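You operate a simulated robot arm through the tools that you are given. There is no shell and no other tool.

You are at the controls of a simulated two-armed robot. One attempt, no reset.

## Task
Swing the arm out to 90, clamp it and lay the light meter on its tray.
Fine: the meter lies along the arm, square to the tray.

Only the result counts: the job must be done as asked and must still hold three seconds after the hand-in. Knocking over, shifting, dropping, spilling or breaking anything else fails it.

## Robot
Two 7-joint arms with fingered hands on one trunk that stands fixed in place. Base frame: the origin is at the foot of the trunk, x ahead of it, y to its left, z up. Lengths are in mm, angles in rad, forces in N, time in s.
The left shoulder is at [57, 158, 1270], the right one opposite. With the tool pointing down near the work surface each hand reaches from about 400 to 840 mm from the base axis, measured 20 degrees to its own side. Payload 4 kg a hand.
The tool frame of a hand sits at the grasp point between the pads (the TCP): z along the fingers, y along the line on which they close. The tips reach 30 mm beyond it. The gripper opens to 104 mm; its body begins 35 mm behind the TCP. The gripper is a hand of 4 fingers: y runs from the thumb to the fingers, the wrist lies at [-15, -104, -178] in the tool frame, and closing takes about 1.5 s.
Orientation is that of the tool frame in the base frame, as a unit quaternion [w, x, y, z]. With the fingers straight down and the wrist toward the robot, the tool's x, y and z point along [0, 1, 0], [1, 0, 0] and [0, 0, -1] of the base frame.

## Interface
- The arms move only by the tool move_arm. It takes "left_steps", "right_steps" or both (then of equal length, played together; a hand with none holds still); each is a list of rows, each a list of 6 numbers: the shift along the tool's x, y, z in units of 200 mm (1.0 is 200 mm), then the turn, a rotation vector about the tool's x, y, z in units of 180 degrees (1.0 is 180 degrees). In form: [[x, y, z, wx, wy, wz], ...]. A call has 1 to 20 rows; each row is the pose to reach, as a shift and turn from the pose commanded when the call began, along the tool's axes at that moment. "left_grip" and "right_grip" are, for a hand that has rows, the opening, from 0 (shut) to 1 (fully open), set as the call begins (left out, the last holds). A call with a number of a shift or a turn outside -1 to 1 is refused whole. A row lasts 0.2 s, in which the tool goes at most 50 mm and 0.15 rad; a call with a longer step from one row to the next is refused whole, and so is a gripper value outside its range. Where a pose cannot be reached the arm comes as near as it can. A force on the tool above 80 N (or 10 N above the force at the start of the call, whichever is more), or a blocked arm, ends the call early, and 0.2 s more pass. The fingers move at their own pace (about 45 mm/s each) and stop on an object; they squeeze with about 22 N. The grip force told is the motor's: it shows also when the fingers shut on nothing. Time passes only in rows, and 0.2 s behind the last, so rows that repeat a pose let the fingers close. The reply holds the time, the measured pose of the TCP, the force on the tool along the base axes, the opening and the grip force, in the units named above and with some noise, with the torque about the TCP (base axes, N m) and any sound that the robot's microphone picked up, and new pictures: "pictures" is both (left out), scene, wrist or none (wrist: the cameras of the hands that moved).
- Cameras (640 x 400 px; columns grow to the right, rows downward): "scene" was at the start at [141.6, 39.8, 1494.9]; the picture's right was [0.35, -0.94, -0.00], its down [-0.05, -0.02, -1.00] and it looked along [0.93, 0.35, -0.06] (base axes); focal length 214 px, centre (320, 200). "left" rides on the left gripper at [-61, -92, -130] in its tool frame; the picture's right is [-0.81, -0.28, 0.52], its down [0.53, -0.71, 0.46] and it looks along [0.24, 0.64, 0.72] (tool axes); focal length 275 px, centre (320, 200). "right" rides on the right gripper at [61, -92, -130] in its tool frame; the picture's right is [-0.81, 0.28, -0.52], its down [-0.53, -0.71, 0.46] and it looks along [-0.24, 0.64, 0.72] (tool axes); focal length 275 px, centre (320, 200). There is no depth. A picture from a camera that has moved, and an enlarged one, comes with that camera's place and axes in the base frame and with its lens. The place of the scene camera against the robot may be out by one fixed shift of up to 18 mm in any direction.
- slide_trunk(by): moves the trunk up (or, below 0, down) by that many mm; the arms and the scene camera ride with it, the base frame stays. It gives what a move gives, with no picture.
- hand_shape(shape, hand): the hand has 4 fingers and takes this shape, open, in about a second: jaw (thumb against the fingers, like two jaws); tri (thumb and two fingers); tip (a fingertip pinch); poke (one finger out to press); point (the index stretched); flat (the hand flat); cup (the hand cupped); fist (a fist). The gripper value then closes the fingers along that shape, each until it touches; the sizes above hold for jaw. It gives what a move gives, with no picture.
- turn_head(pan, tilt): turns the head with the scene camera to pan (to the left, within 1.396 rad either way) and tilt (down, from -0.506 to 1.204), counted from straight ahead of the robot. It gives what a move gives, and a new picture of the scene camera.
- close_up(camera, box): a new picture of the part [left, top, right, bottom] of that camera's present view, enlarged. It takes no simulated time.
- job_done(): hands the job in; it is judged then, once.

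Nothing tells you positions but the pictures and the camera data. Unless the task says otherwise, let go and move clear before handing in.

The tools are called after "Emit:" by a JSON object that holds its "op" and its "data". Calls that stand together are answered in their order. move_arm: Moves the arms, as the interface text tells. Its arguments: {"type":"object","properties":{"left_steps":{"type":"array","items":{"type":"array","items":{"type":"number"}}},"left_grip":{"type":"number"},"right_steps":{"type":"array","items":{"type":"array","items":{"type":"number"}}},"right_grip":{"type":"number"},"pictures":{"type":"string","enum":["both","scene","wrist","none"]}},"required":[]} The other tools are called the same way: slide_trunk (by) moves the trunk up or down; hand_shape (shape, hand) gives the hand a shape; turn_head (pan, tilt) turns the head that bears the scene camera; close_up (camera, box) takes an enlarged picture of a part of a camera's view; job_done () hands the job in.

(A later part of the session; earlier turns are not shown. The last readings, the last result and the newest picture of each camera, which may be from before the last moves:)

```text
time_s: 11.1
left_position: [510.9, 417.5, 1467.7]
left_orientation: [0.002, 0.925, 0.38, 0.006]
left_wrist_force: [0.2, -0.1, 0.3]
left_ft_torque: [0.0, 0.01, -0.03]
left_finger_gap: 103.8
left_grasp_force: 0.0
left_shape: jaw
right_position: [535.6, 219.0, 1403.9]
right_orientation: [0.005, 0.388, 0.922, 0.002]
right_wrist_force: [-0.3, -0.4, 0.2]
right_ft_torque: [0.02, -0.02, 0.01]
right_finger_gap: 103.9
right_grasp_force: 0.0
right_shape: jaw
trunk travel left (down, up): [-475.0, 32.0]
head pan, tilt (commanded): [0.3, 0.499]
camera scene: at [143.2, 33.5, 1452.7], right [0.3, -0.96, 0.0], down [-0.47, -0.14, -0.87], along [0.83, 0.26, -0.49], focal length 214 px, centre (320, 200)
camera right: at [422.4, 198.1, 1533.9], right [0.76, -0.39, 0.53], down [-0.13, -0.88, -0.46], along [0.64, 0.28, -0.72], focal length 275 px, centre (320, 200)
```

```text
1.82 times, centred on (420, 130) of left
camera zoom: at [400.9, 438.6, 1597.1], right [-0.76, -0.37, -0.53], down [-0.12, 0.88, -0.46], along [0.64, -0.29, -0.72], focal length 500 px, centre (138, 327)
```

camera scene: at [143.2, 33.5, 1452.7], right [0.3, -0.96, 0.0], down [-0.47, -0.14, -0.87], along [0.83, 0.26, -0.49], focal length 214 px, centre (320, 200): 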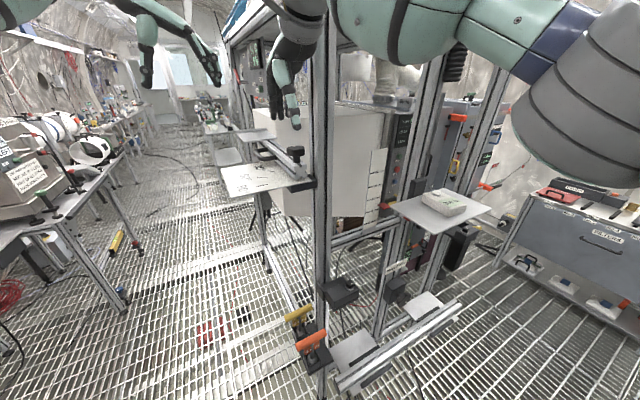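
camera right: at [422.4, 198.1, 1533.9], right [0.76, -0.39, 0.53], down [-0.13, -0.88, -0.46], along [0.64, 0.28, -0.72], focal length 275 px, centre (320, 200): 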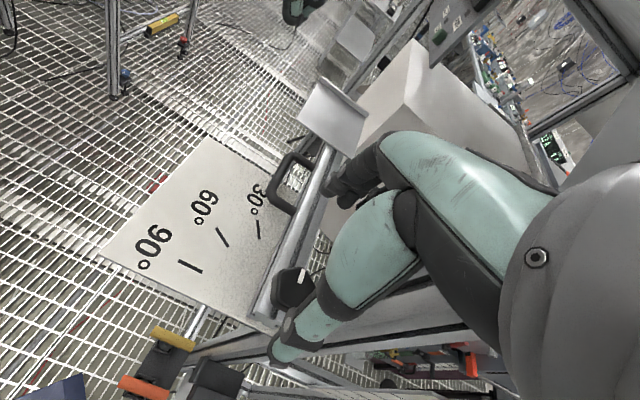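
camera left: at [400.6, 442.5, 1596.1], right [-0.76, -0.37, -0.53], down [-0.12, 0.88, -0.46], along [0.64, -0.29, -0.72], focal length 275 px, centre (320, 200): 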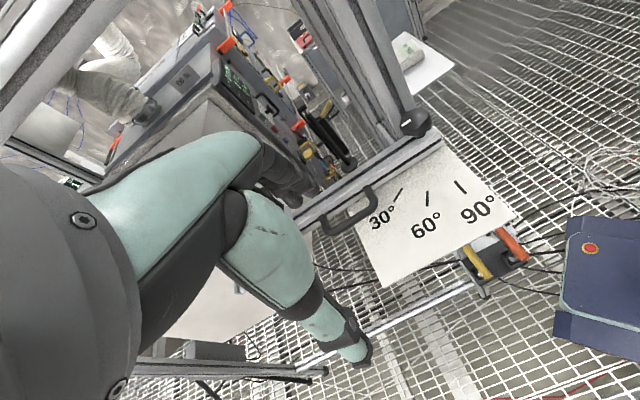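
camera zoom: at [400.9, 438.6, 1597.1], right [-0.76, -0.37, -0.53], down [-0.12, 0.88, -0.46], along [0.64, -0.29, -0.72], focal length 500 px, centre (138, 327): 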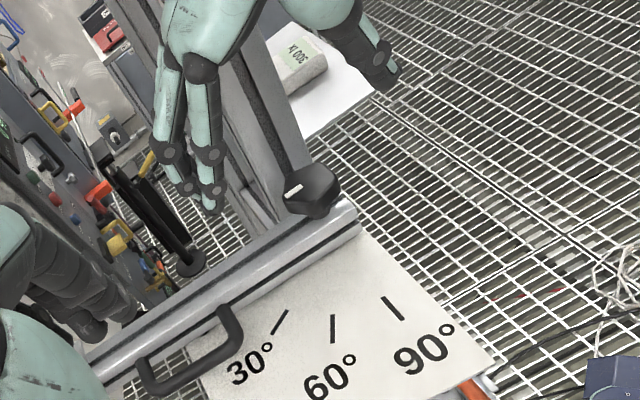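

The right hand is above the knob with thumb and fingers on its near and far sides. I'll turn it 30° clockwise to wind up for a loosening turn, and come down a bit to check clearance to the post.

Emit:
{"op": "move_arm", "data": {"right_steps": [[-0.01, -0.005, 0.0, 0, 0, 0.042], [-0.02, -0.01, 0.04, 0, 0, 0.084], [-0.03, -0.015, 0.08, 0, 0, 0.126], [-0.036, -0.017, 0.12, 0, 0, 0.167], [-0.036, -0.017, 0.16, 0, 0, 0.167]], "pictures": "both"}}

Emit:
{"op": "close_up", "data": {"camera": "scene", "box": [230, 80, 370, 190]}}

Emit:
{"op": "close_up", "data": {"camera": "left", "box": [320, 20, 520, 180]}}

Emit:
{"op": "close_up", "data": {"camera": "right", "box": [220, 180, 420, 400]}}

```text
time_s: 12.3
left_position: [510.3, 418.2, 1467.1]
left_orientation: [0.002, 0.925, 0.38, 0.006]
left_wrist_force: [0.8, -0.3, -0.1]
left_ft_torque: [0.0, -0.06, 0.03]
left_finger_gap: 103.7
left_grasp_force: 0.1
left_shape: jaw
right_position: [533.3, 214.4, 1371.1]
right_orientation: [0.005, 0.613, 0.79, 0.005]
right_wrist_force: [-0.6, 4.3, 1.1]
right_ft_torque: [-0.17, -0.13, 0.18]
right_finger_gap: 103.7
right_grasp_force: 0.0
right_shape: jaw
trunk travel left (down, up): [-475.0, 32.0]
head pan, tilt (commanded): [0.3, 0.499]
camera scene: at [143.1, 34.6, 1452.6], right [0.3, -0.96, 0.0], down [-0.47, -0.14, -0.87], along [0.83, 0.26, -0.49], focal length 214 px, centre (320, 200)
camera right: at [426.7, 249.8, 1501.9], right [0.46, -0.72, 0.52], down [-0.55, -0.69, -0.46], along [0.69, -0.08, -0.72], focal length 275 px, centre (320, 200)
```

scene: 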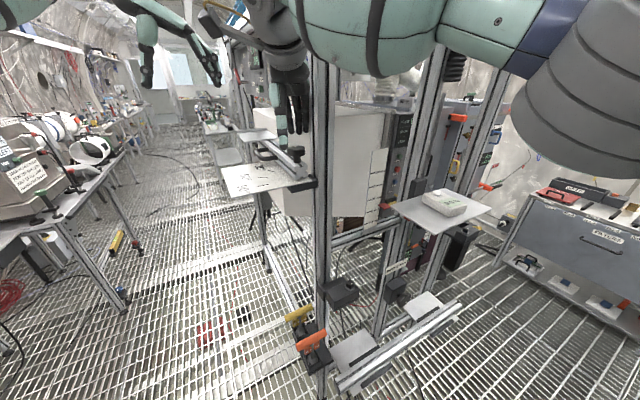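
right: 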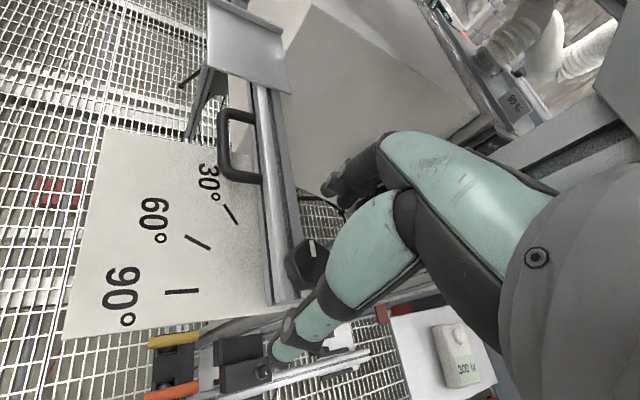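

```text
3.64 times, centred on (300, 135) of scene
camera zoom: at [143.1, 34.6, 1452.6], right [0.3, -0.96, 0.0], down [-0.47, -0.14, -0.87], along [0.83, 0.26, -0.49], focal length 780 px, centre (393, 436)
```

zoom: 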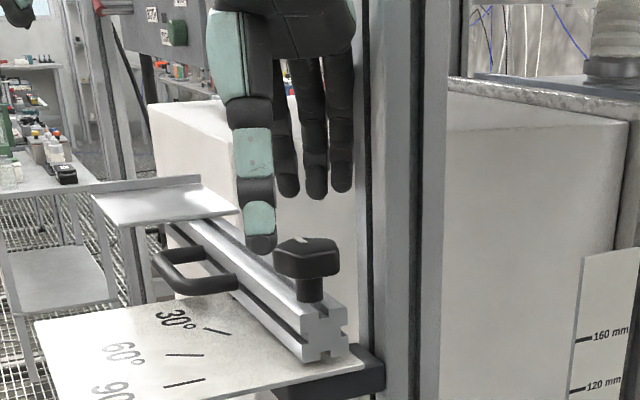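

```text
2.50 times, centred on (420, 100) of left
camera zoom: at [401.0, 439.9, 1596.8], right [-0.76, -0.37, -0.53], down [-0.12, 0.88, -0.46], along [0.64, -0.29, -0.72], focal length 688 px, centre (70, 450)
```

zoom: 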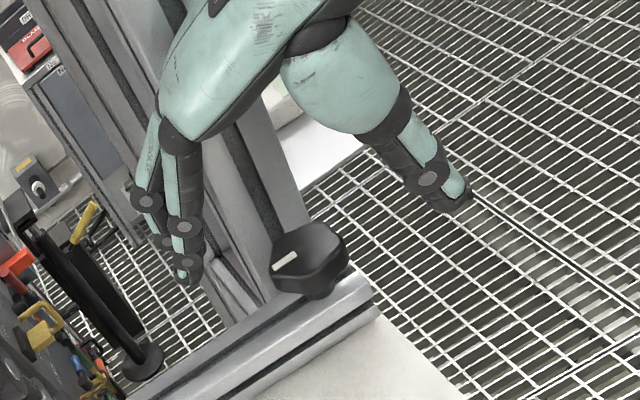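

```text
1.82 times, centred on (320, 290) of right
camera zoom: at [426.7, 249.8, 1501.9], right [0.46, -0.72, 0.52], down [-0.55, -0.69, -0.46], along [0.69, -0.08, -0.72], focal length 500 px, centre (320, 36)
```

zoom: 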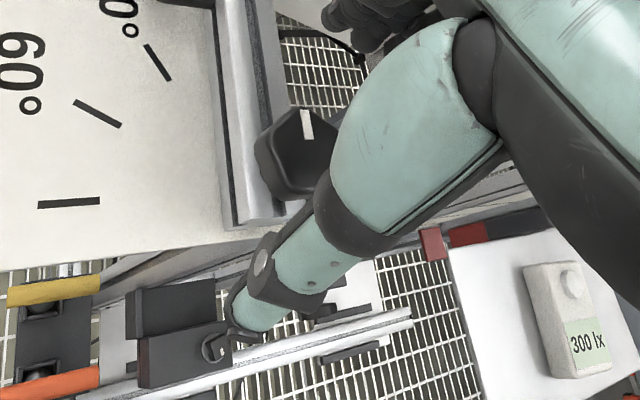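

A light touch shows the fully open fingers brush the post at this angle. I'll back up, narrow the opening to about 62 mm, and lean the palm 20° outward, away from the post.

Emit:
{"op": "move_arm", "data": {"right_steps": [[0.04, 0, -0.05, 0, 0, 0], [0.075, 0, -0.14, 0, 0, 0], [0.075, 0, -0.14, -0.002, -0.037, -0.011], [0.075, 0, -0.14, -0.004, -0.074, -0.022], [0.075, 0, -0.14, -0.0058, -0.111, -0.0333], [0.075, 0, -0.14, -0.0058, -0.111, -0.0333]], "right_grip": 0.6, "pictures": "both"}}

Emit:
{"op": "close_up", "data": {"camera": "scene", "box": [230, 80, 370, 190]}}

Emit:
{"op": "close_up", "data": {"camera": "left", "box": [320, 20, 520, 180]}}

Emit:
{"op": "close_up", "data": {"camera": "right", "box": [220, 180, 420, 400]}}

```text
time_s: 13.7
left_position: [504.8, 431.9, 1465.2]
left_orientation: [0.007, 0.925, 0.38, 0.006]
left_wrist_force: [0.0, -0.1, -0.3]
left_ft_torque: [-0.03, 0.0, 0.02]
left_finger_gap: 103.8
left_grasp_force: 0.0
left_shape: jaw
right_position: [539.2, 201.0, 1402.8]
right_orientation: [0.148, 0.556, 0.812, -0.102]
right_wrist_force: [-22.6, 32.1, -13.5]
right_ft_torque: [0.5, 0.8, 1.14]
right_finger_gap: 63.2
right_grasp_force: 0.0
right_shape: jaw
right hand out of reach, approached as far as the arm can: row 3, 4, 5, 6
trunk travel left (down, up): [-475.0, 32.0]
head pan, tilt (commanded): [0.3, 0.499]
camera scene: at [136.6, 48.0, 1452.7], right [0.3, -0.95, 0.01], down [-0.46, -0.15, -0.87], along [0.83, 0.26, -0.49], focal length 214 px, centre (320, 200)
camera right: at [414.7, 263.6, 1504.0], right [0.46, -0.44, 0.77], down [-0.43, -0.87, -0.24], along [0.78, -0.22, -0.59], focal length 275 px, centre (320, 200)
```

scene: 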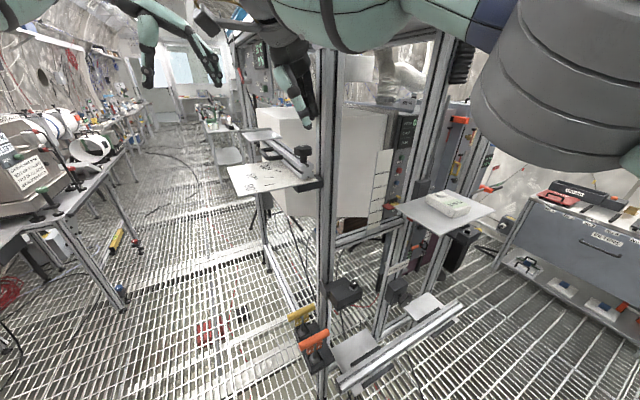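
right: 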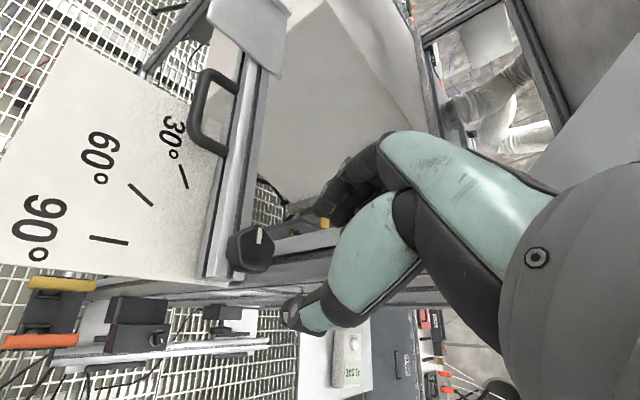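

```text
3.64 times, centred on (300, 135) of scene
camera zoom: at [136.6, 48.0, 1452.7], right [0.3, -0.95, 0.01], down [-0.46, -0.15, -0.87], along [0.83, 0.26, -0.49], focal length 780 px, centre (393, 436)
```

zoom: 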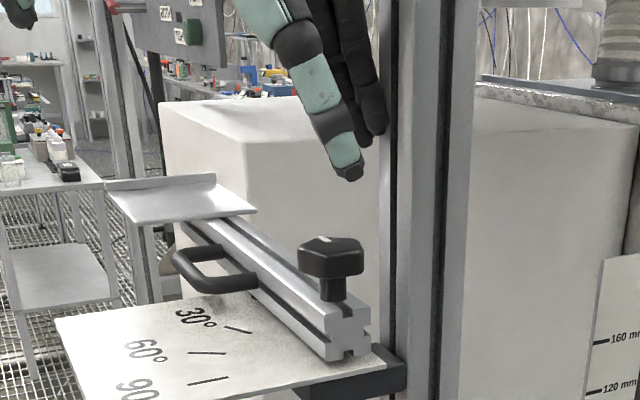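

```text
2.50 times, centred on (420, 100) of left
camera zoom: at [394.6, 454.9, 1593.6], right [-0.76, -0.38, -0.53], down [-0.12, 0.88, -0.47], along [0.64, -0.29, -0.71], focal length 688 px, centre (70, 450)
```

zoom: 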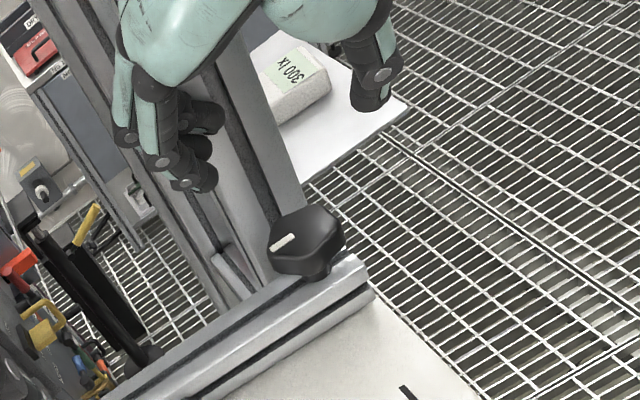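

```text
1.82 times, centred on (320, 290) of right
camera zoom: at [414.7, 263.6, 1504.0], right [0.46, -0.44, 0.77], down [-0.43, -0.87, -0.24], along [0.78, -0.22, -0.59], focal length 500 px, centre (320, 36)
```

zoom: 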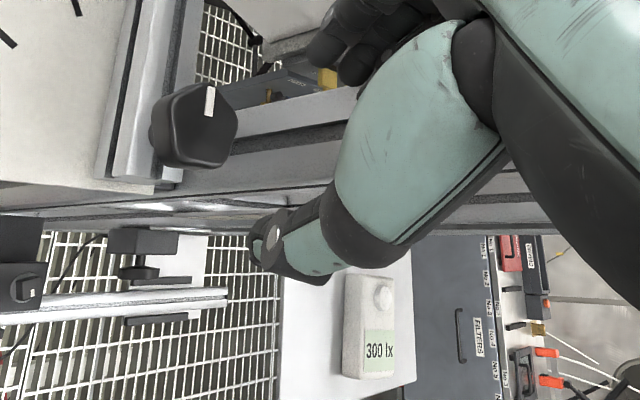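

The outward lean is beyond the right arm's reach and its fingers are leaning on the post, so I'll undo it at once, rise and withdraw. The left arm is better placed for that lean.

Emit:
{"op": "move_arm", "data": {"right_steps": [[0, 0, 0, 0.002, 0.037, 0.011], [0, 0, 0, 0.004, 0.074, 0.022], [0, 0, 0, 0.0058, 0.111, 0.0333], [-0.034, 0, -0.094, 0.0058, 0.111, 0.0333], [-0.068, 0, -0.188, 0.0058, 0.111, 0.0333], [-0.103, 0, -0.282, 0.0058, 0.111, 0.0333], [-0.103, 0, -0.282, 0.0058, 0.111, 0.0333]], "pictures": "scene"}}

```text
time_s: 15.3
left_position: [503.8, 432.0, 1464.7]
left_orientation: [0.007, 0.924, 0.381, 0.007]
left_wrist_force: [-0.1, -0.4, -0.1]
left_ft_torque: [0.0, 0.0, -0.03]
left_finger_gap: 103.7
left_grasp_force: 0.0
left_shape: jaw
right_position: [534.7, 205.4, 1460.9]
right_orientation: [0.006, 0.601, 0.799, -0.005]
right_wrist_force: [-30.4, 45.0, -26.4]
right_ft_torque: [-0.58, 0.55, 1.79]
right_finger_gap: 62.7
right_grasp_force: 0.0
right_shape: jaw
right hand out of reach, approached as far as the arm can: row 6, 7
trunk travel left (down, up): [-475.0, 32.0]
head pan, tilt (commanded): [0.3, 0.499]
camera scene: at [135.7, 48.6, 1452.9], right [0.3, -0.96, 0.01], down [-0.46, -0.15, -0.87], along [0.83, 0.25, -0.49], focal length 214 px, centre (320, 200)
```

scene: 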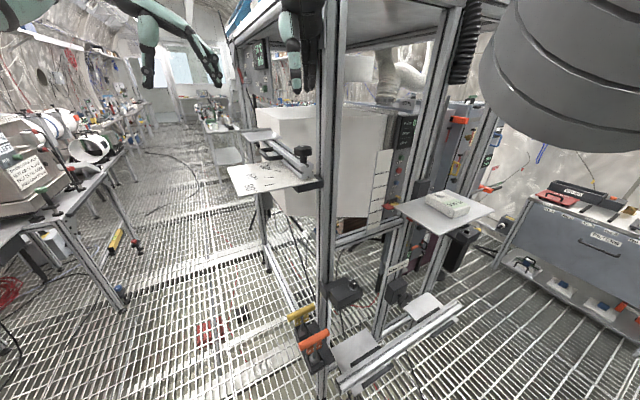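

There is still a sideways push on the right hand, so I'll pull it straight back toward the robot, away from the post.

Emit:
{"op": "move_arm", "data": {"right_steps": [[0, -0.15, 0, 0, 0, 0], [0, -0.3, 0, 0, 0, 0], [-0.08, -0.42, 0, 0, 0, 0], [-0.2, -0.54, 0, 0, 0, 0], [-0.33, -0.625, 0, 0, 0, 0], [-0.33, -0.625, 0, 0, 0, 0]], "pictures": "both"}}

```text
time_s: 16.7
left_position: [512.0, 420.1, 1466.4]
left_orientation: [0.002, 0.925, 0.381, 0.005]
left_wrist_force: [-0.4, 0.5, -0.4]
left_ft_torque: [-0.06, -0.01, 0.01]
left_finger_gap: 103.4
left_grasp_force: 0.1
left_shape: jaw
right_position: [444.7, 84.3, 1463.4]
right_orientation: [0.004, 0.614, 0.79, 0.003]
right_wrist_force: [0.5, -0.4, 0.4]
right_ft_torque: [-0.02, 0.0, 0.01]
right_finger_gap: 62.3
right_grasp_force: 0.1
right_shape: jaw
trunk travel left (down, up): [-475.0, 32.0]
head pan, tilt (commanded): [0.3, 0.499]
camera scene: at [144.4, 36.1, 1452.5], right [0.29, -0.96, 0.0], down [-0.47, -0.14, -0.87], along [0.83, 0.26, -0.49], focal length 214 px, centre (320, 200)
camera right: at [337.8, 120.3, 1593.8], right [0.46, -0.72, 0.52], down [-0.55, -0.69, -0.46], along [0.69, -0.08, -0.72], focal length 275 px, centre (320, 200)
```

scene: 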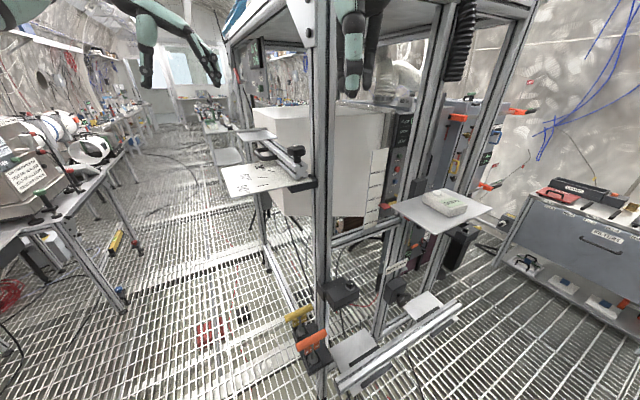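
right: 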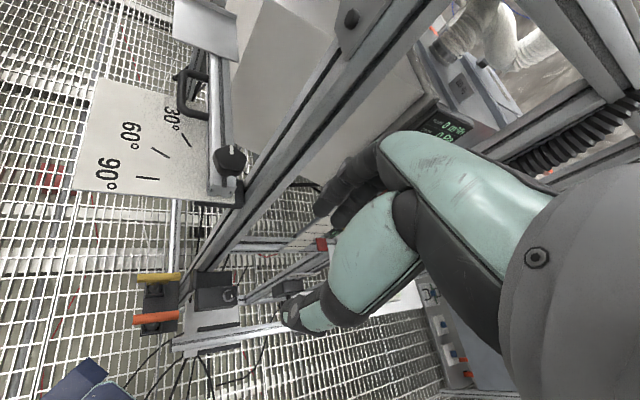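

All clear and nothing has shifted. Now I'll park the right hand off to the right and turn the left hand so its closing line lies near the 0° direction for the knob.

Emit:
{"op": "move_arm", "data": {"left_steps": [[-0.05, 0.055, 0.01, 0, 0, -0.0454], [-0.1, 0.111, 0.02, 0, 0, -0.0908], [-0.15, 0.166, 0.03, 0, 0, -0.1362], [-0.2, 0.222, 0.04, 0, 0, -0.1816], [-0.25, 0.278, 0.05, 0, 0, -0.227], [-0.3, 0.333, 0.06, 0, 0, -0.2724], [-0.35, 0.388, 0.07, 0, 0, -0.3178], [-0.404, 0.444, 0.085, 0, 0, -0.363]], "right_steps": [[-0.095, -0.03, -0.01, 0, 0, 0], [-0.19, -0.06, -0.02, 0, 0, 0], [-0.285, -0.09, -0.04, 0, 0, 0], [-0.38, -0.12, -0.05, 0, 0, 0], [-0.475, -0.15, -0.06, 0, 0, 0], [-0.57, -0.18, -0.08, 0, 0, 0], [-0.665, -0.21, -0.1, 0, 0, 0], [-0.76, -0.247, -0.1, 0, 0, 0]], "left_grip": 0.6, "pictures": "both"}}

```text
time_s: 18.5
left_position: [515.1, 295.4, 1448.2]
left_orientation: [0.004, 0.572, 0.82, 0.005]
left_wrist_force: [-0.4, 0.1, 0.4]
left_ft_torque: [0.02, 0.05, 0.04]
left_finger_gap: 63.0
left_grasp_force: 0.0
left_shape: jaw
right_position: [430.4, -81.6, 1483.1]
right_orientation: [0.005, 0.613, 0.79, 0.005]
right_wrist_force: [0.0, -0.1, 0.1]
right_ft_torque: [0.0, 0.0, 0.01]
right_finger_gap: 62.6
right_grasp_force: 0.0
right_shape: jaw
trunk travel left (down, up): [-475.0, 32.0]
head pan, tilt (commanded): [0.3, 0.499]
camera scene: at [142.8, 31.7, 1452.7], right [0.3, -0.96, -0.01], down [-0.47, -0.14, -0.87], along [0.83, 0.26, -0.49], focal length 214 px, centre (320, 200)
camera right: at [323.4, -45.6, 1613.2], right [0.46, -0.72, 0.52], down [-0.55, -0.69, -0.46], along [0.69, -0.08, -0.72], focal length 275 px, centre (320, 200)
camera left: at [448.3, 204.1, 1578.8], right [0.03, -0.85, -0.52], down [-0.85, 0.26, -0.47], along [0.53, 0.45, -0.72], focal length 275 px, centre (320, 200)
```

scene: 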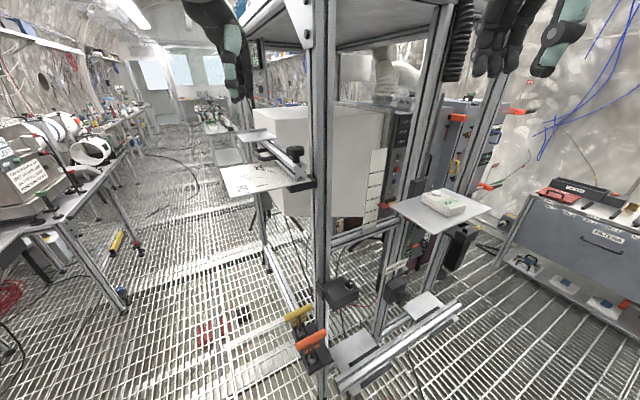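
right: 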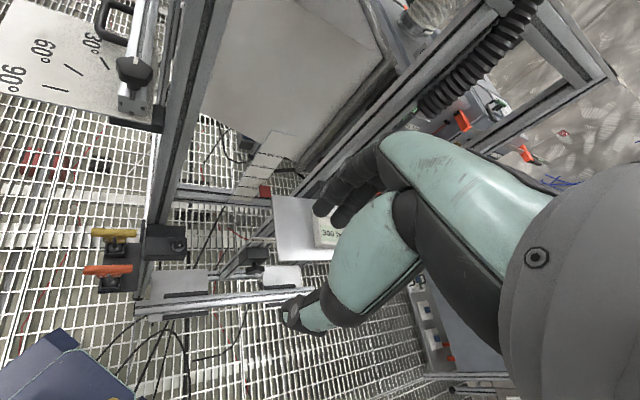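
left: 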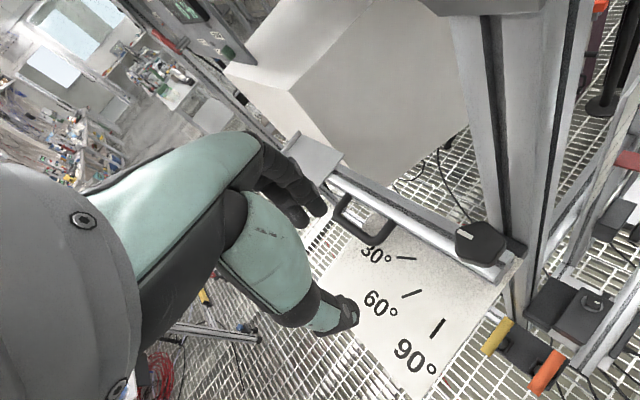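

Emit:
{"op": "close_up", "data": {"camera": "left", "box": [400, 180, 560, 280]}}

Emit:
{"op": "close_up", "data": {"camera": "right", "box": [60, 0, 220, 140]}}

```text
4.00 times, centred on (480, 230) of left
camera zoom: at [448.3, 204.1, 1578.8], right [0.03, -0.85, -0.52], down [-0.85, 0.26, -0.47], along [0.53, 0.45, -0.72], focal length 1101 px, centre (-320, 80)
```

zoom: 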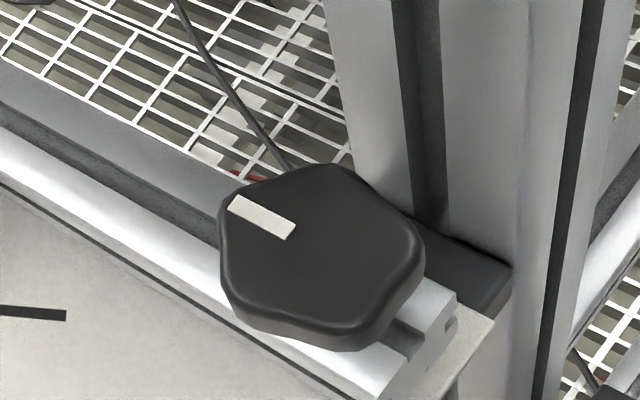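

```text
2.86 times, centred on (140, 70) of right
camera zoom: at [323.4, -45.6, 1613.2], right [0.46, -0.72, 0.52], down [-0.55, -0.69, -0.46], along [0.69, -0.08, -0.72], focal length 786 px, centre (834, 571)
```

zoom: 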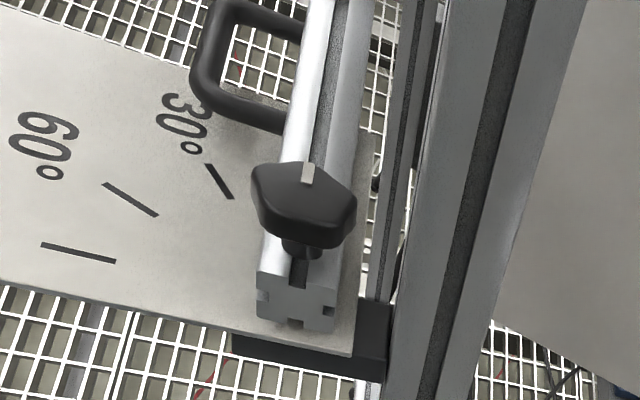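

The knob is well seen from here, about (542, 206), top near z 1332. I'll lean the left palm 20° outward and bring it above the knob at z≈1405, then check.

Emit:
{"op": "move_arm", "data": {"left_steps": [[0, 0, 0, 0, -0.037, 0], [0, 0, 0, 0, -0.074, 0], [-0.05, 0, 0.03, 0, -0.111, 0], [-0.15, -0.01, 0.08, 0, -0.111, 0], [-0.27, -0.02, 0.14, 0, -0.111, 0], [-0.38, -0.03, 0.19, 0, -0.111, 0], [-0.42, -0.03, 0.215, 0, -0.111, 0], [-0.42, -0.03, 0.215, 0, -0.111, 0]], "pictures": "both"}}

Emit:
{"op": "close_up", "data": {"camera": "scene", "box": [230, 80, 370, 190]}}

Emit:
{"op": "close_up", "data": {"camera": "right", "box": [60, 0, 220, 140]}}

```text
time_s: 20.3
left_position: [537.2, 216.1, 1408.2]
left_orientation: [0.147, 0.566, 0.806, -0.096]
left_wrist_force: [-0.3, 0.4, -0.1]
left_ft_torque: [-0.01, -0.01, 0.0]
left_finger_gap: 62.8
left_grasp_force: 0.1
left_shape: jaw
right_position: [430.3, -78.0, 1483.4]
right_orientation: [0.005, 0.613, 0.79, 0.004]
right_wrist_force: [0.3, 0.1, 0.1]
right_ft_torque: [-0.01, -0.02, 0.0]
right_finger_gap: 62.7
right_grasp_force: 0.0
right_shape: jaw
trunk travel left (down, up): [-475.0, 32.0]
head pan, tilt (commanded): [0.3, 0.499]
camera scene: at [142.9, 34.6, 1452.7], right [0.3, -0.96, 0.0], down [-0.47, -0.14, -0.87], along [0.83, 0.26, -0.49], focal length 214 px, centre (320, 200)
camera left: at [455.5, 171.9, 1549.8], right [0.06, -0.98, -0.21], down [-0.78, 0.08, -0.62], along [0.62, 0.2, -0.76], focal length 275 px, centre (320, 200)
```

scene: 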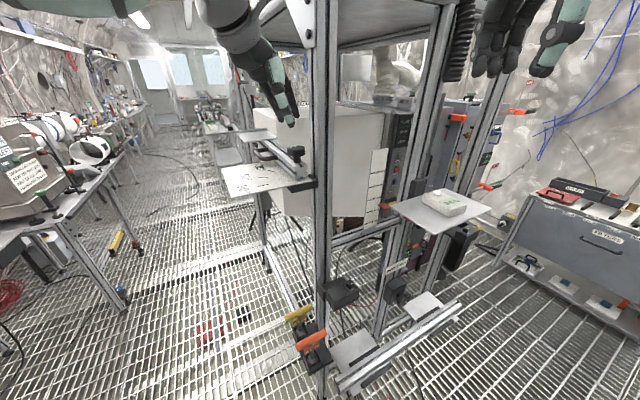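
left: 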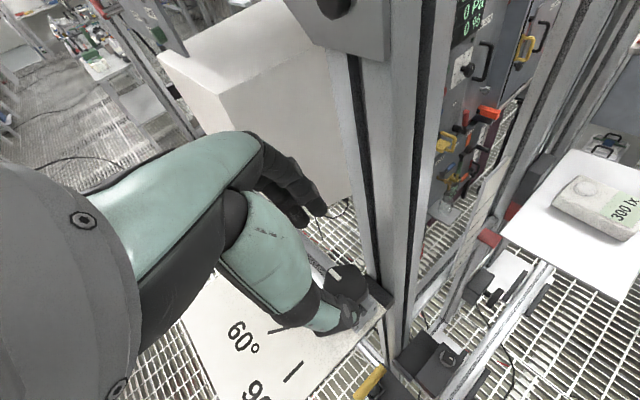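

```text
3.64 times, centred on (300, 135) of scene
camera zoom: at [142.9, 34.6, 1452.7], right [0.3, -0.96, 0.0], down [-0.47, -0.14, -0.87], along [0.83, 0.26, -0.49], focal length 780 px, centre (393, 436)
```

zoom: 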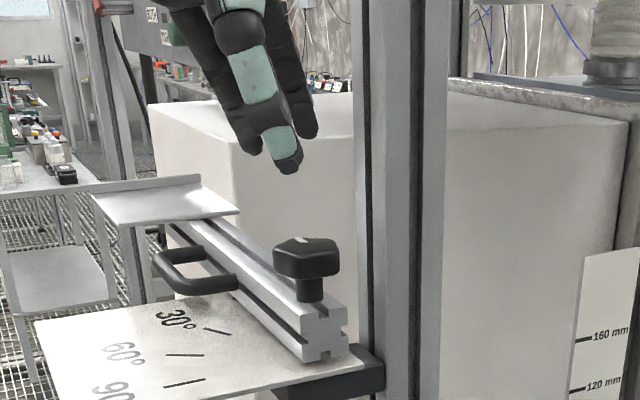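

```text
2.86 times, centred on (140, 70) of right
camera zoom: at [323.5, -41.9, 1613.2], right [0.46, -0.72, 0.52], down [-0.55, -0.69, -0.46], along [0.69, -0.08, -0.72], focal length 786 px, centre (834, 571)
```

zoom: 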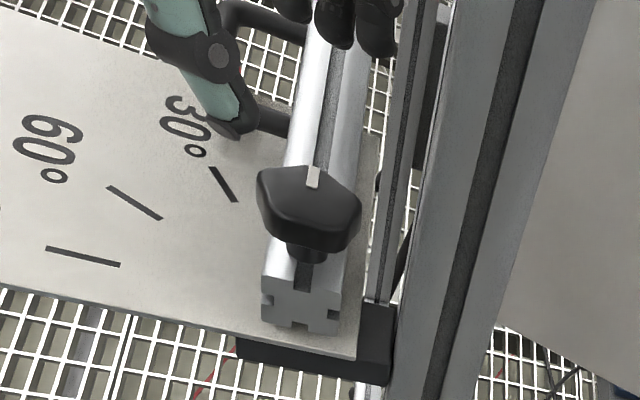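

The lean works on the left arm and it is clear of the post. I'll lower it 38 mm and check the fingers against the knob.

Emit:
{"op": "move_arm", "data": {"left_steps": [[0.014, 0.001, 0.05, 0, 0, 0], [0.027, 0.002, 0.1, 0, 0, 0], [0.041, 0.003, 0.145, 0, 0, 0], [0.053, 0.004, 0.185, 0, 0, 0], [0.053, 0.004, 0.185, 0, 0, 0]], "pictures": "wrist"}}

Emit:
{"op": "close_up", "data": {"camera": "scene", "box": [250, 100, 350, 180]}}

Emit:
{"op": "close_up", "data": {"camera": "right", "box": [60, 0, 220, 140]}}

```text
time_s: 21.5
left_position: [540.5, 212.1, 1366.7]
left_orientation: [0.146, 0.566, 0.806, -0.096]
left_wrist_force: [-0.3, 0.9, 0.1]
left_ft_torque: [-0.03, -0.04, 0.0]
left_finger_gap: 62.7
left_grasp_force: 0.0
left_shape: jaw
right_position: [431.3, -78.0, 1482.5]
right_orientation: [0.005, 0.614, 0.789, 0.004]
right_wrist_force: [-0.8, 0.0, 0.3]
right_ft_torque: [0.03, -0.03, 0.01]
right_finger_gap: 62.6
right_grasp_force: 0.0
right_shape: jaw
trunk travel left (down, up): [-475.0, 32.0]
head pan, tilt (commanded): [0.3, 0.499]
camera left: at [457.7, 169.1, 1510.5], right [0.06, -0.98, -0.21], down [-0.78, 0.08, -0.62], along [0.62, 0.2, -0.76], focal length 275 px, centre (320, 200)
```

left: 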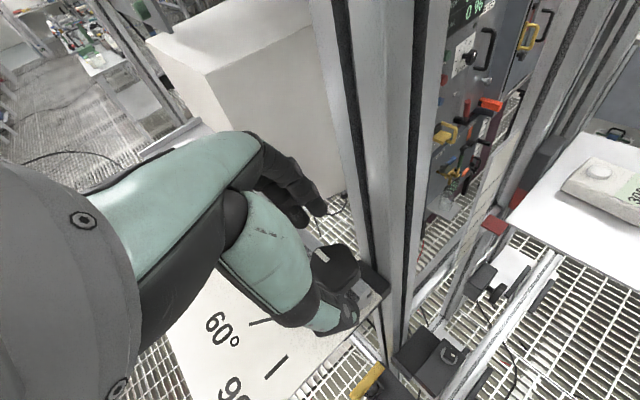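

```text
5.00 times, centred on (300, 140) of scene
camera zoom: at [143.1, 34.6, 1452.6], right [0.3, -0.96, 0.0], down [-0.47, -0.14, -0.87], along [0.83, 0.26, -0.49], focal length 1072 px, centre (420, 500)
```

zoom: 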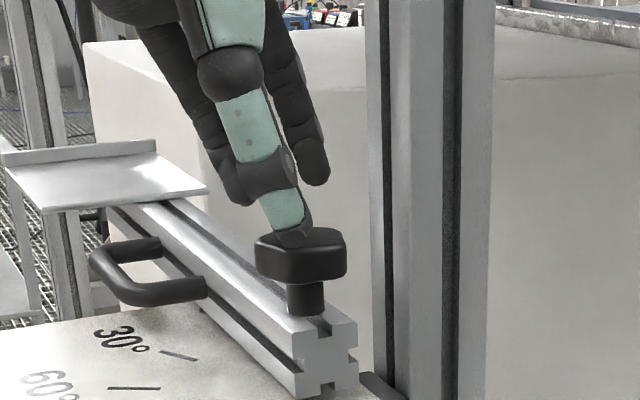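

```text
2.86 times, centred on (140, 70) of right
camera zoom: at [323.8, -41.9, 1613.1], right [0.46, -0.72, 0.52], down [-0.55, -0.69, -0.46], along [0.69, -0.08, -0.72], focal length 786 px, centre (834, 571)
```

zoom: 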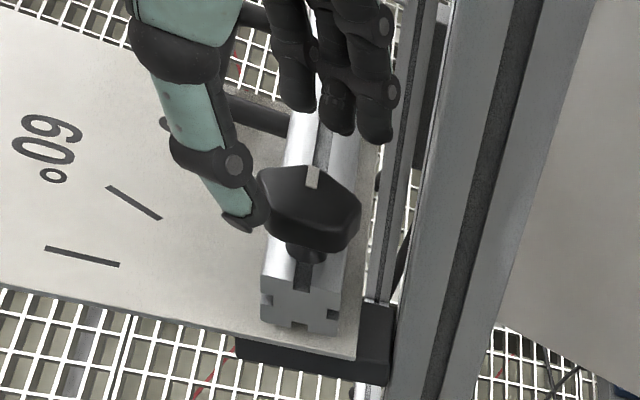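

Thumb and fingertips line up on either side of the knob. I'll lower the last 28 mm so they straddle its head.

Emit:
{"op": "move_arm", "data": {"left_steps": [[0.016, 0, 0.045, 0, 0, 0], [0.033, 0, 0.09, 0, 0, 0], [0.049, 0, 0.135, 0, 0, 0], [0.049, 0, 0.135, 0, 0, 0]], "pictures": "wrist"}}

Emit:
{"op": "close_up", "data": {"camera": "scene", "box": [250, 100, 350, 180]}}

Emit:
{"op": "close_up", "data": {"camera": "right", "box": [60, 0, 220, 140]}}

Emit:
{"op": "close_up", "data": {"camera": "left", "box": [240, 180, 440, 340]}}

```text
time_s: 22.5
left_position: [542.2, 212.6, 1337.9]
left_orientation: [0.147, 0.565, 0.806, -0.096]
left_wrist_force: [0.2, -0.9, -0.7]
left_ft_torque: [0.01, 0.01, 0.03]
left_finger_gap: 62.9
left_grasp_force: 0.1
left_shape: jaw
right_position: [432.3, -77.2, 1483.1]
right_orientation: [0.006, 0.613, 0.79, 0.004]
right_wrist_force: [-0.2, 0.5, -0.7]
right_ft_torque: [0.02, -0.04, -0.02]
right_finger_gap: 62.7
right_grasp_force: 0.1
right_shape: jaw
trunk travel left (down, up): [-475.0, 32.0]
head pan, tilt (commanded): [0.3, 0.499]
camera left: at [458.1, 168.5, 1481.4], right [0.07, -0.98, -0.21], down [-0.78, 0.08, -0.62], along [0.62, 0.2, -0.76], focal length 275 px, centre (320, 200)
```

left: 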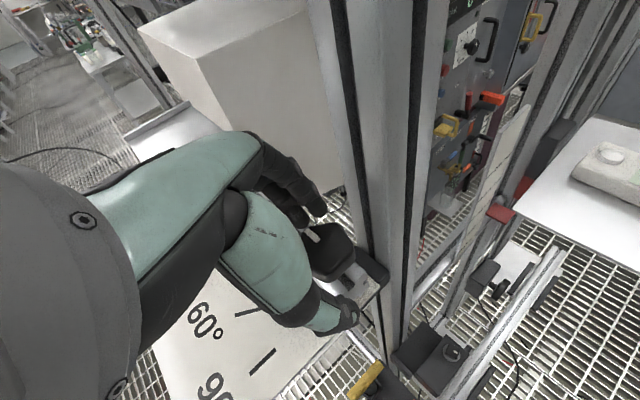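

```text
5.00 times, centred on (300, 140) of scene
camera zoom: at [143.1, 34.7, 1452.6], right [0.3, -0.96, 0.0], down [-0.47, -0.14, -0.87], along [0.83, 0.26, -0.49], focal length 1072 px, centre (420, 500)
```

zoom: 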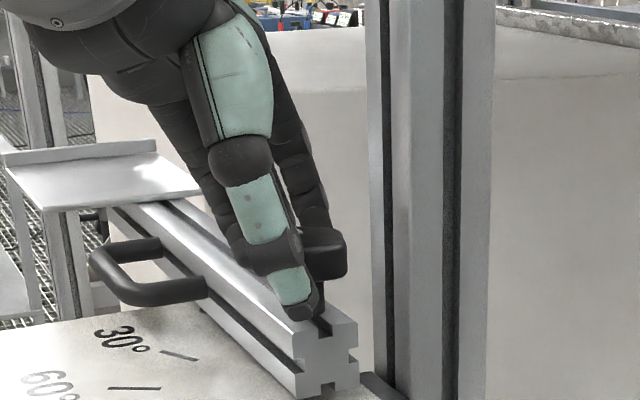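

```text
2.86 times, centred on (140, 70) of right
camera zoom: at [323.7, -41.8, 1613.1], right [0.46, -0.72, 0.52], down [-0.55, -0.69, -0.46], along [0.69, -0.08, -0.72], focal length 786 px, centre (834, 571)
```

zoom: 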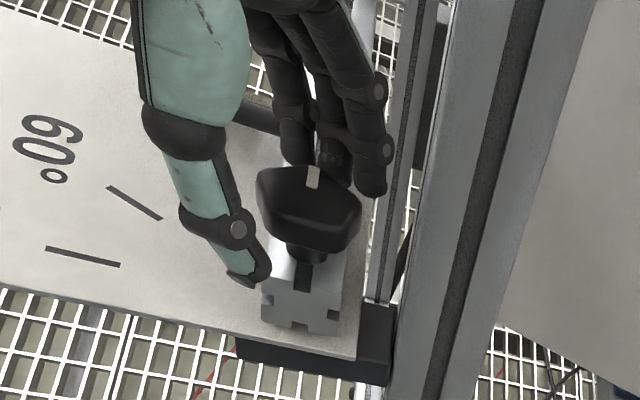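

```text
2.50 times, centred on (340, 260) of left
camera zoom: at [458.1, 168.5, 1481.4], right [0.07, -0.98, -0.21], down [-0.78, 0.08, -0.62], along [0.62, 0.2, -0.76], focal length 688 px, centre (270, 50)
```

zoom: 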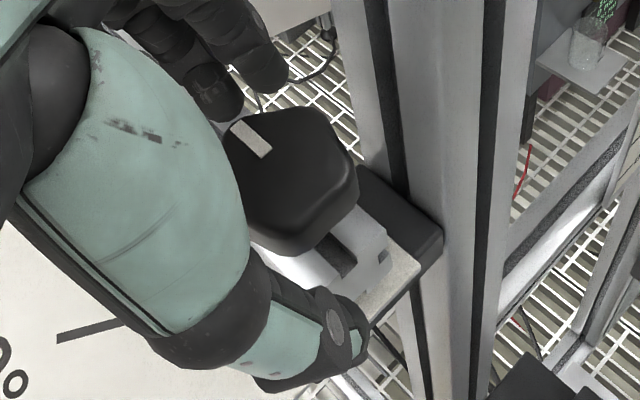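

The knob head sits between thumb and fingers. I'll close on it.

Emit:
{"op": "move_arm", "data": {"left_steps": [[0, 0, 0, 0, 0, 0], [0, 0, 0, 0, 0, 0], [0, 0, 0, 0, 0, 0], [0, 0, 0, 0, 0, 0], [0, 0, 0, 0, 0, 0]], "left_grip": 0.0, "pictures": "wrist"}}

Emit:
{"op": "close_up", "data": {"camera": "right", "box": [60, 0, 220, 140]}}

Emit:
{"op": "close_up", "data": {"camera": "left", "box": [240, 180, 440, 340]}}

```text
time_s: 23.7
left_position: [540.1, 212.1, 1337.8]
left_orientation: [0.147, 0.565, 0.806, -0.096]
left_wrist_force: [-2.2, -1.0, -2.1]
left_ft_torque: [0.03, 0.07, -0.05]
left_finger_gap: 31.7
left_grasp_force: 22.4
left_shape: jaw
right_position: [430.7, -78.6, 1483.8]
right_orientation: [0.005, 0.614, 0.79, 0.004]
right_wrist_force: [0.8, 0.2, -0.1]
right_ft_torque: [0.0, 0.04, 0.01]
right_finger_gap: 62.5
right_grasp_force: 0.0
right_shape: jaw
trunk travel left (down, up): [-475.0, 32.0]
head pan, tilt (commanded): [0.3, 0.499]
camera left: at [457.8, 168.3, 1481.5], right [0.07, -0.98, -0.21], down [-0.78, 0.08, -0.62], along [0.62, 0.2, -0.76], focal length 275 px, centre (320, 200)
```

left: 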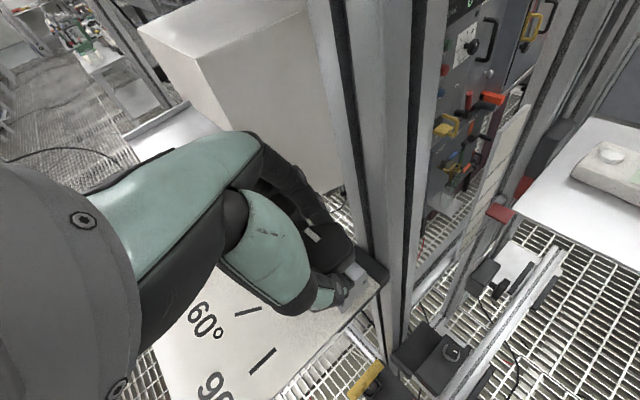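

```text
2.86 times, centred on (140, 70) of right
camera zoom: at [323.4, -41.9, 1613.2], right [0.46, -0.72, 0.52], down [-0.55, -0.69, -0.46], along [0.69, -0.08, -0.72], focal length 786 px, centre (834, 571)
```

zoom: 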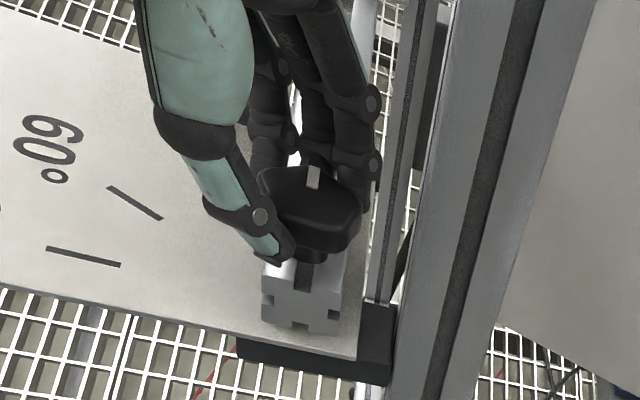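

```text
2.50 times, centred on (340, 260) of left
camera zoom: at [457.8, 168.3, 1481.5], right [0.07, -0.98, -0.21], down [-0.78, 0.08, -0.62], along [0.62, 0.2, -0.76], focal length 688 px, centre (270, 50)
```

zoom: 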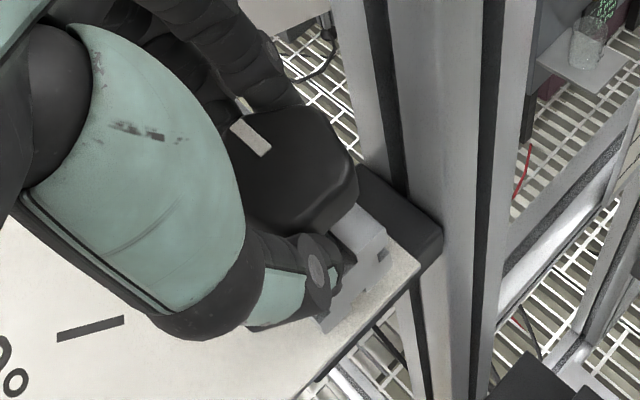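

I have a 22 N grip on the knob. I'll turn it counter-clockwise (seen from above) by 30° about the vertical and watch the torque.

Emit:
{"op": "move_arm", "data": {"left_steps": [[-0.001, -0.004, 0, -0.0143, 0, -0.0392], [-0.002, -0.008, 0.0006, -0.0285, 0, -0.0783], [-0.003, -0.012, 0.001, -0.0428, 0, -0.1175], [-0.0036, -0.0158, 0.0013, -0.057, 0, -0.1567], [-0.0036, -0.0158, 0.0013, -0.057, 0, -0.1567]], "pictures": "wrist"}}

Emit:
{"op": "close_up", "data": {"camera": "right", "box": [60, 0, 220, 140]}}

Emit:
{"op": "close_up", "data": {"camera": "left", "box": [240, 180, 440, 340]}}

```text
time_s: 24.9
left_position: [538.1, 209.0, 1338.6]
left_orientation: [0.169, 0.337, 0.925, -0.057]
left_wrist_force: [-0.5, -4.6, -4.0]
left_ft_torque: [-0.09, 0.08, -0.06]
left_finger_gap: 31.4
left_grasp_force: 22.3
left_shape: jaw
right_position: [431.1, -78.7, 1482.0]
right_orientation: [0.004, 0.614, 0.789, 0.004]
right_wrist_force: [-0.3, -0.2, 0.0]
right_ft_torque: [-0.01, 0.02, -0.04]
right_finger_gap: 62.9
right_grasp_force: 0.0
right_shape: jaw
trunk travel left (down, up): [-475.0, 32.0]
head pan, tilt (commanded): [0.3, 0.499]
camera left: at [487.6, 130.7, 1482.2], right [0.55, -0.81, -0.2], down [-0.72, -0.33, -0.62], along [0.44, 0.48, -0.76], focal length 275 px, centre (320, 200)
```

left: 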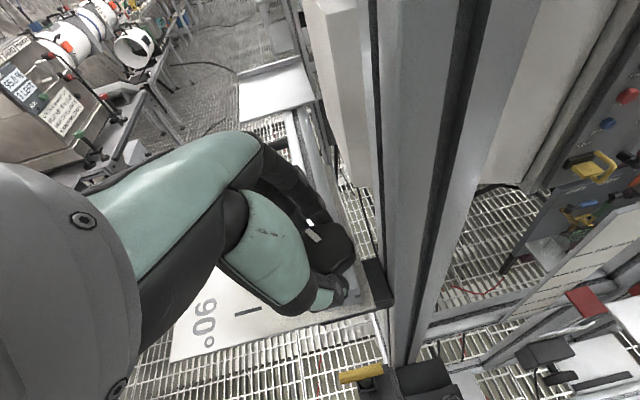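

```text
2.86 times, centred on (140, 70) of right
camera zoom: at [323.9, -42.8, 1613.0], right [0.46, -0.72, 0.52], down [-0.55, -0.69, -0.46], along [0.69, -0.08, -0.72], focal length 786 px, centre (834, 571)
```

zoom: 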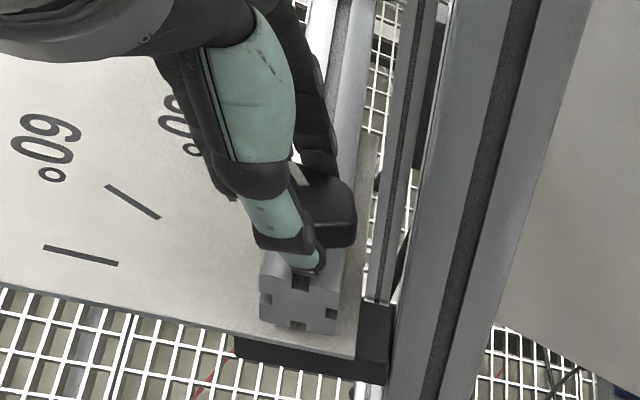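

```text
2.50 times, centred on (340, 260) of left
camera zoom: at [487.6, 130.7, 1482.2], right [0.55, -0.81, -0.2], down [-0.72, -0.33, -0.62], along [0.44, 0.48, -0.76], focal length 688 px, centre (270, 50)
```

zoom: 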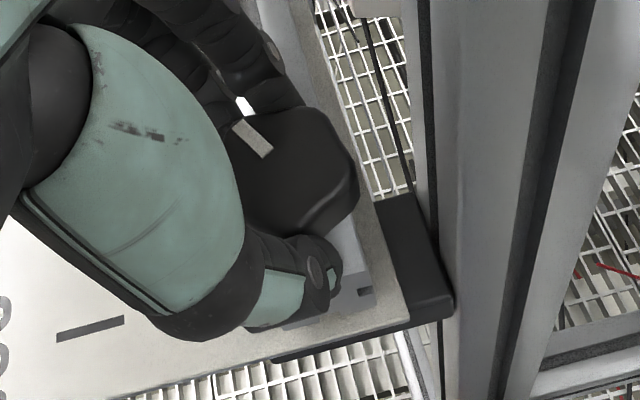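

The knob follows the hand freely and the white mark has turned with it. I'll turn a further 30°.

Emit:
{"op": "move_arm", "data": {"left_steps": [[-0.001, -0.003, 0, -0.0143, 0, -0.0392], [-0.002, -0.006, 0.0006, -0.0285, 0, -0.0783], [-0.003, -0.009, 0.001, -0.0428, 0, -0.1175], [-0.0036, -0.0124, 0.0013, -0.057, 0, -0.1567], [-0.0036, -0.0124, 0.0013, -0.057, 0, -0.1567]], "pictures": "both"}}

Emit:
{"op": "close_up", "data": {"camera": "right", "box": [60, 0, 220, 140]}}

Emit:
{"op": "close_up", "data": {"camera": "left", "box": [240, 180, 440, 340]}}

```text
time_s: 26.1
left_position: [537.1, 207.6, 1338.7]
left_orientation: [0.18, 0.086, 0.98, -0.014]
left_wrist_force: [-0.1, -9.8, -2.3]
left_ft_torque: [-0.21, 0.03, -0.1]
left_finger_gap: 31.1
left_grasp_force: 21.8
left_shape: jaw
right_position: [429.6, -79.9, 1483.6]
right_orientation: [0.005, 0.614, 0.79, 0.005]
right_wrist_force: [-0.1, -0.7, 0.1]
right_ft_torque: [-0.01, -0.02, -0.03]
right_finger_gap: 62.4
right_grasp_force: 0.0
right_shape: jaw
trunk travel left (down, up): [-475.0, 32.0]
head pan, tilt (commanded): [0.3, 0.499]
camera scene: at [143.0, 32.5, 1452.7], right [0.3, -0.96, -0.01], down [-0.47, -0.14, -0.87], along [0.83, 0.26, -0.49], focal length 214 px, centre (320, 200)
camera left: at [531.8, 114.6, 1482.8], right [0.88, -0.43, -0.2], down [-0.45, -0.64, -0.62], along [0.14, 0.63, -0.76], focal length 275 px, centre (320, 200)
```

scene: 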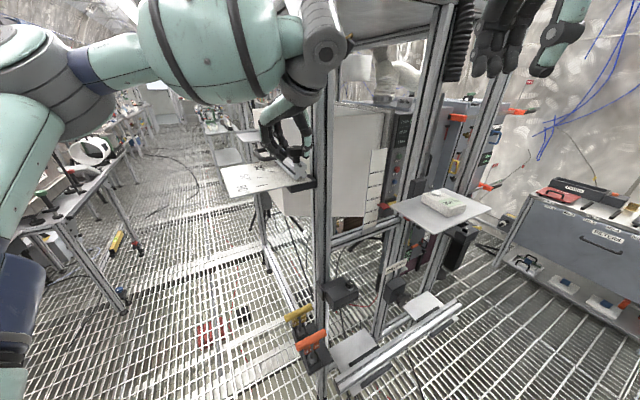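
left: 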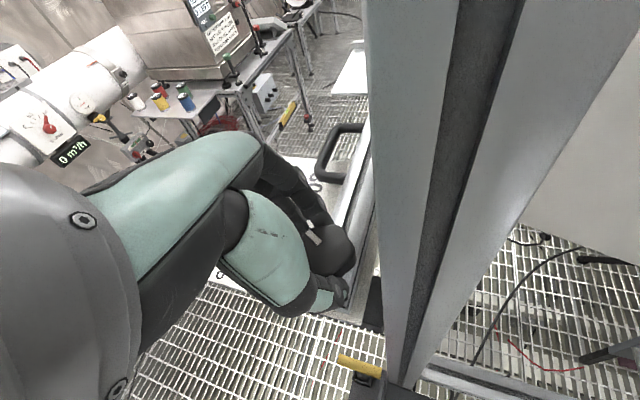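

```text
2.86 times, centred on (140, 70) of right
camera zoom: at [323.4, -44.2, 1613.1], right [0.46, -0.72, 0.52], down [-0.55, -0.69, -0.46], along [0.69, -0.08, -0.72], focal length 786 px, centre (834, 571)
```

zoom: 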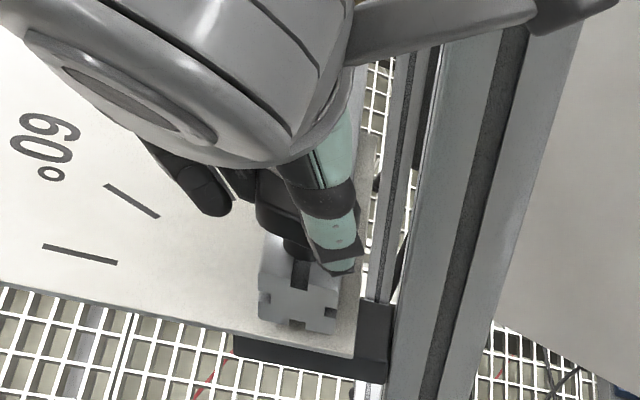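

```text
2.50 times, centred on (340, 260) of left
camera zoom: at [531.8, 114.6, 1482.8], right [0.88, -0.43, -0.2], down [-0.45, -0.64, -0.62], along [0.14, 0.63, -0.76], focal length 688 px, centre (270, 50)
```

zoom: 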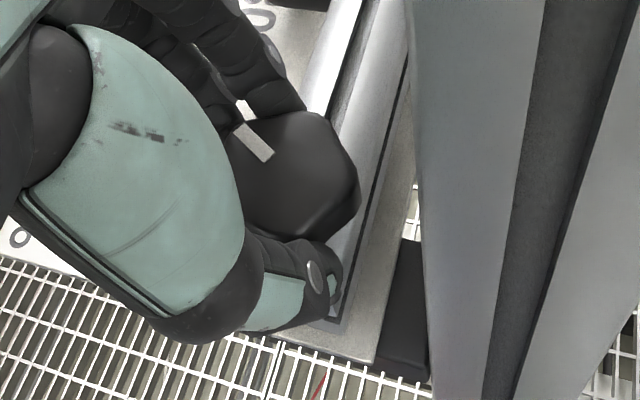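

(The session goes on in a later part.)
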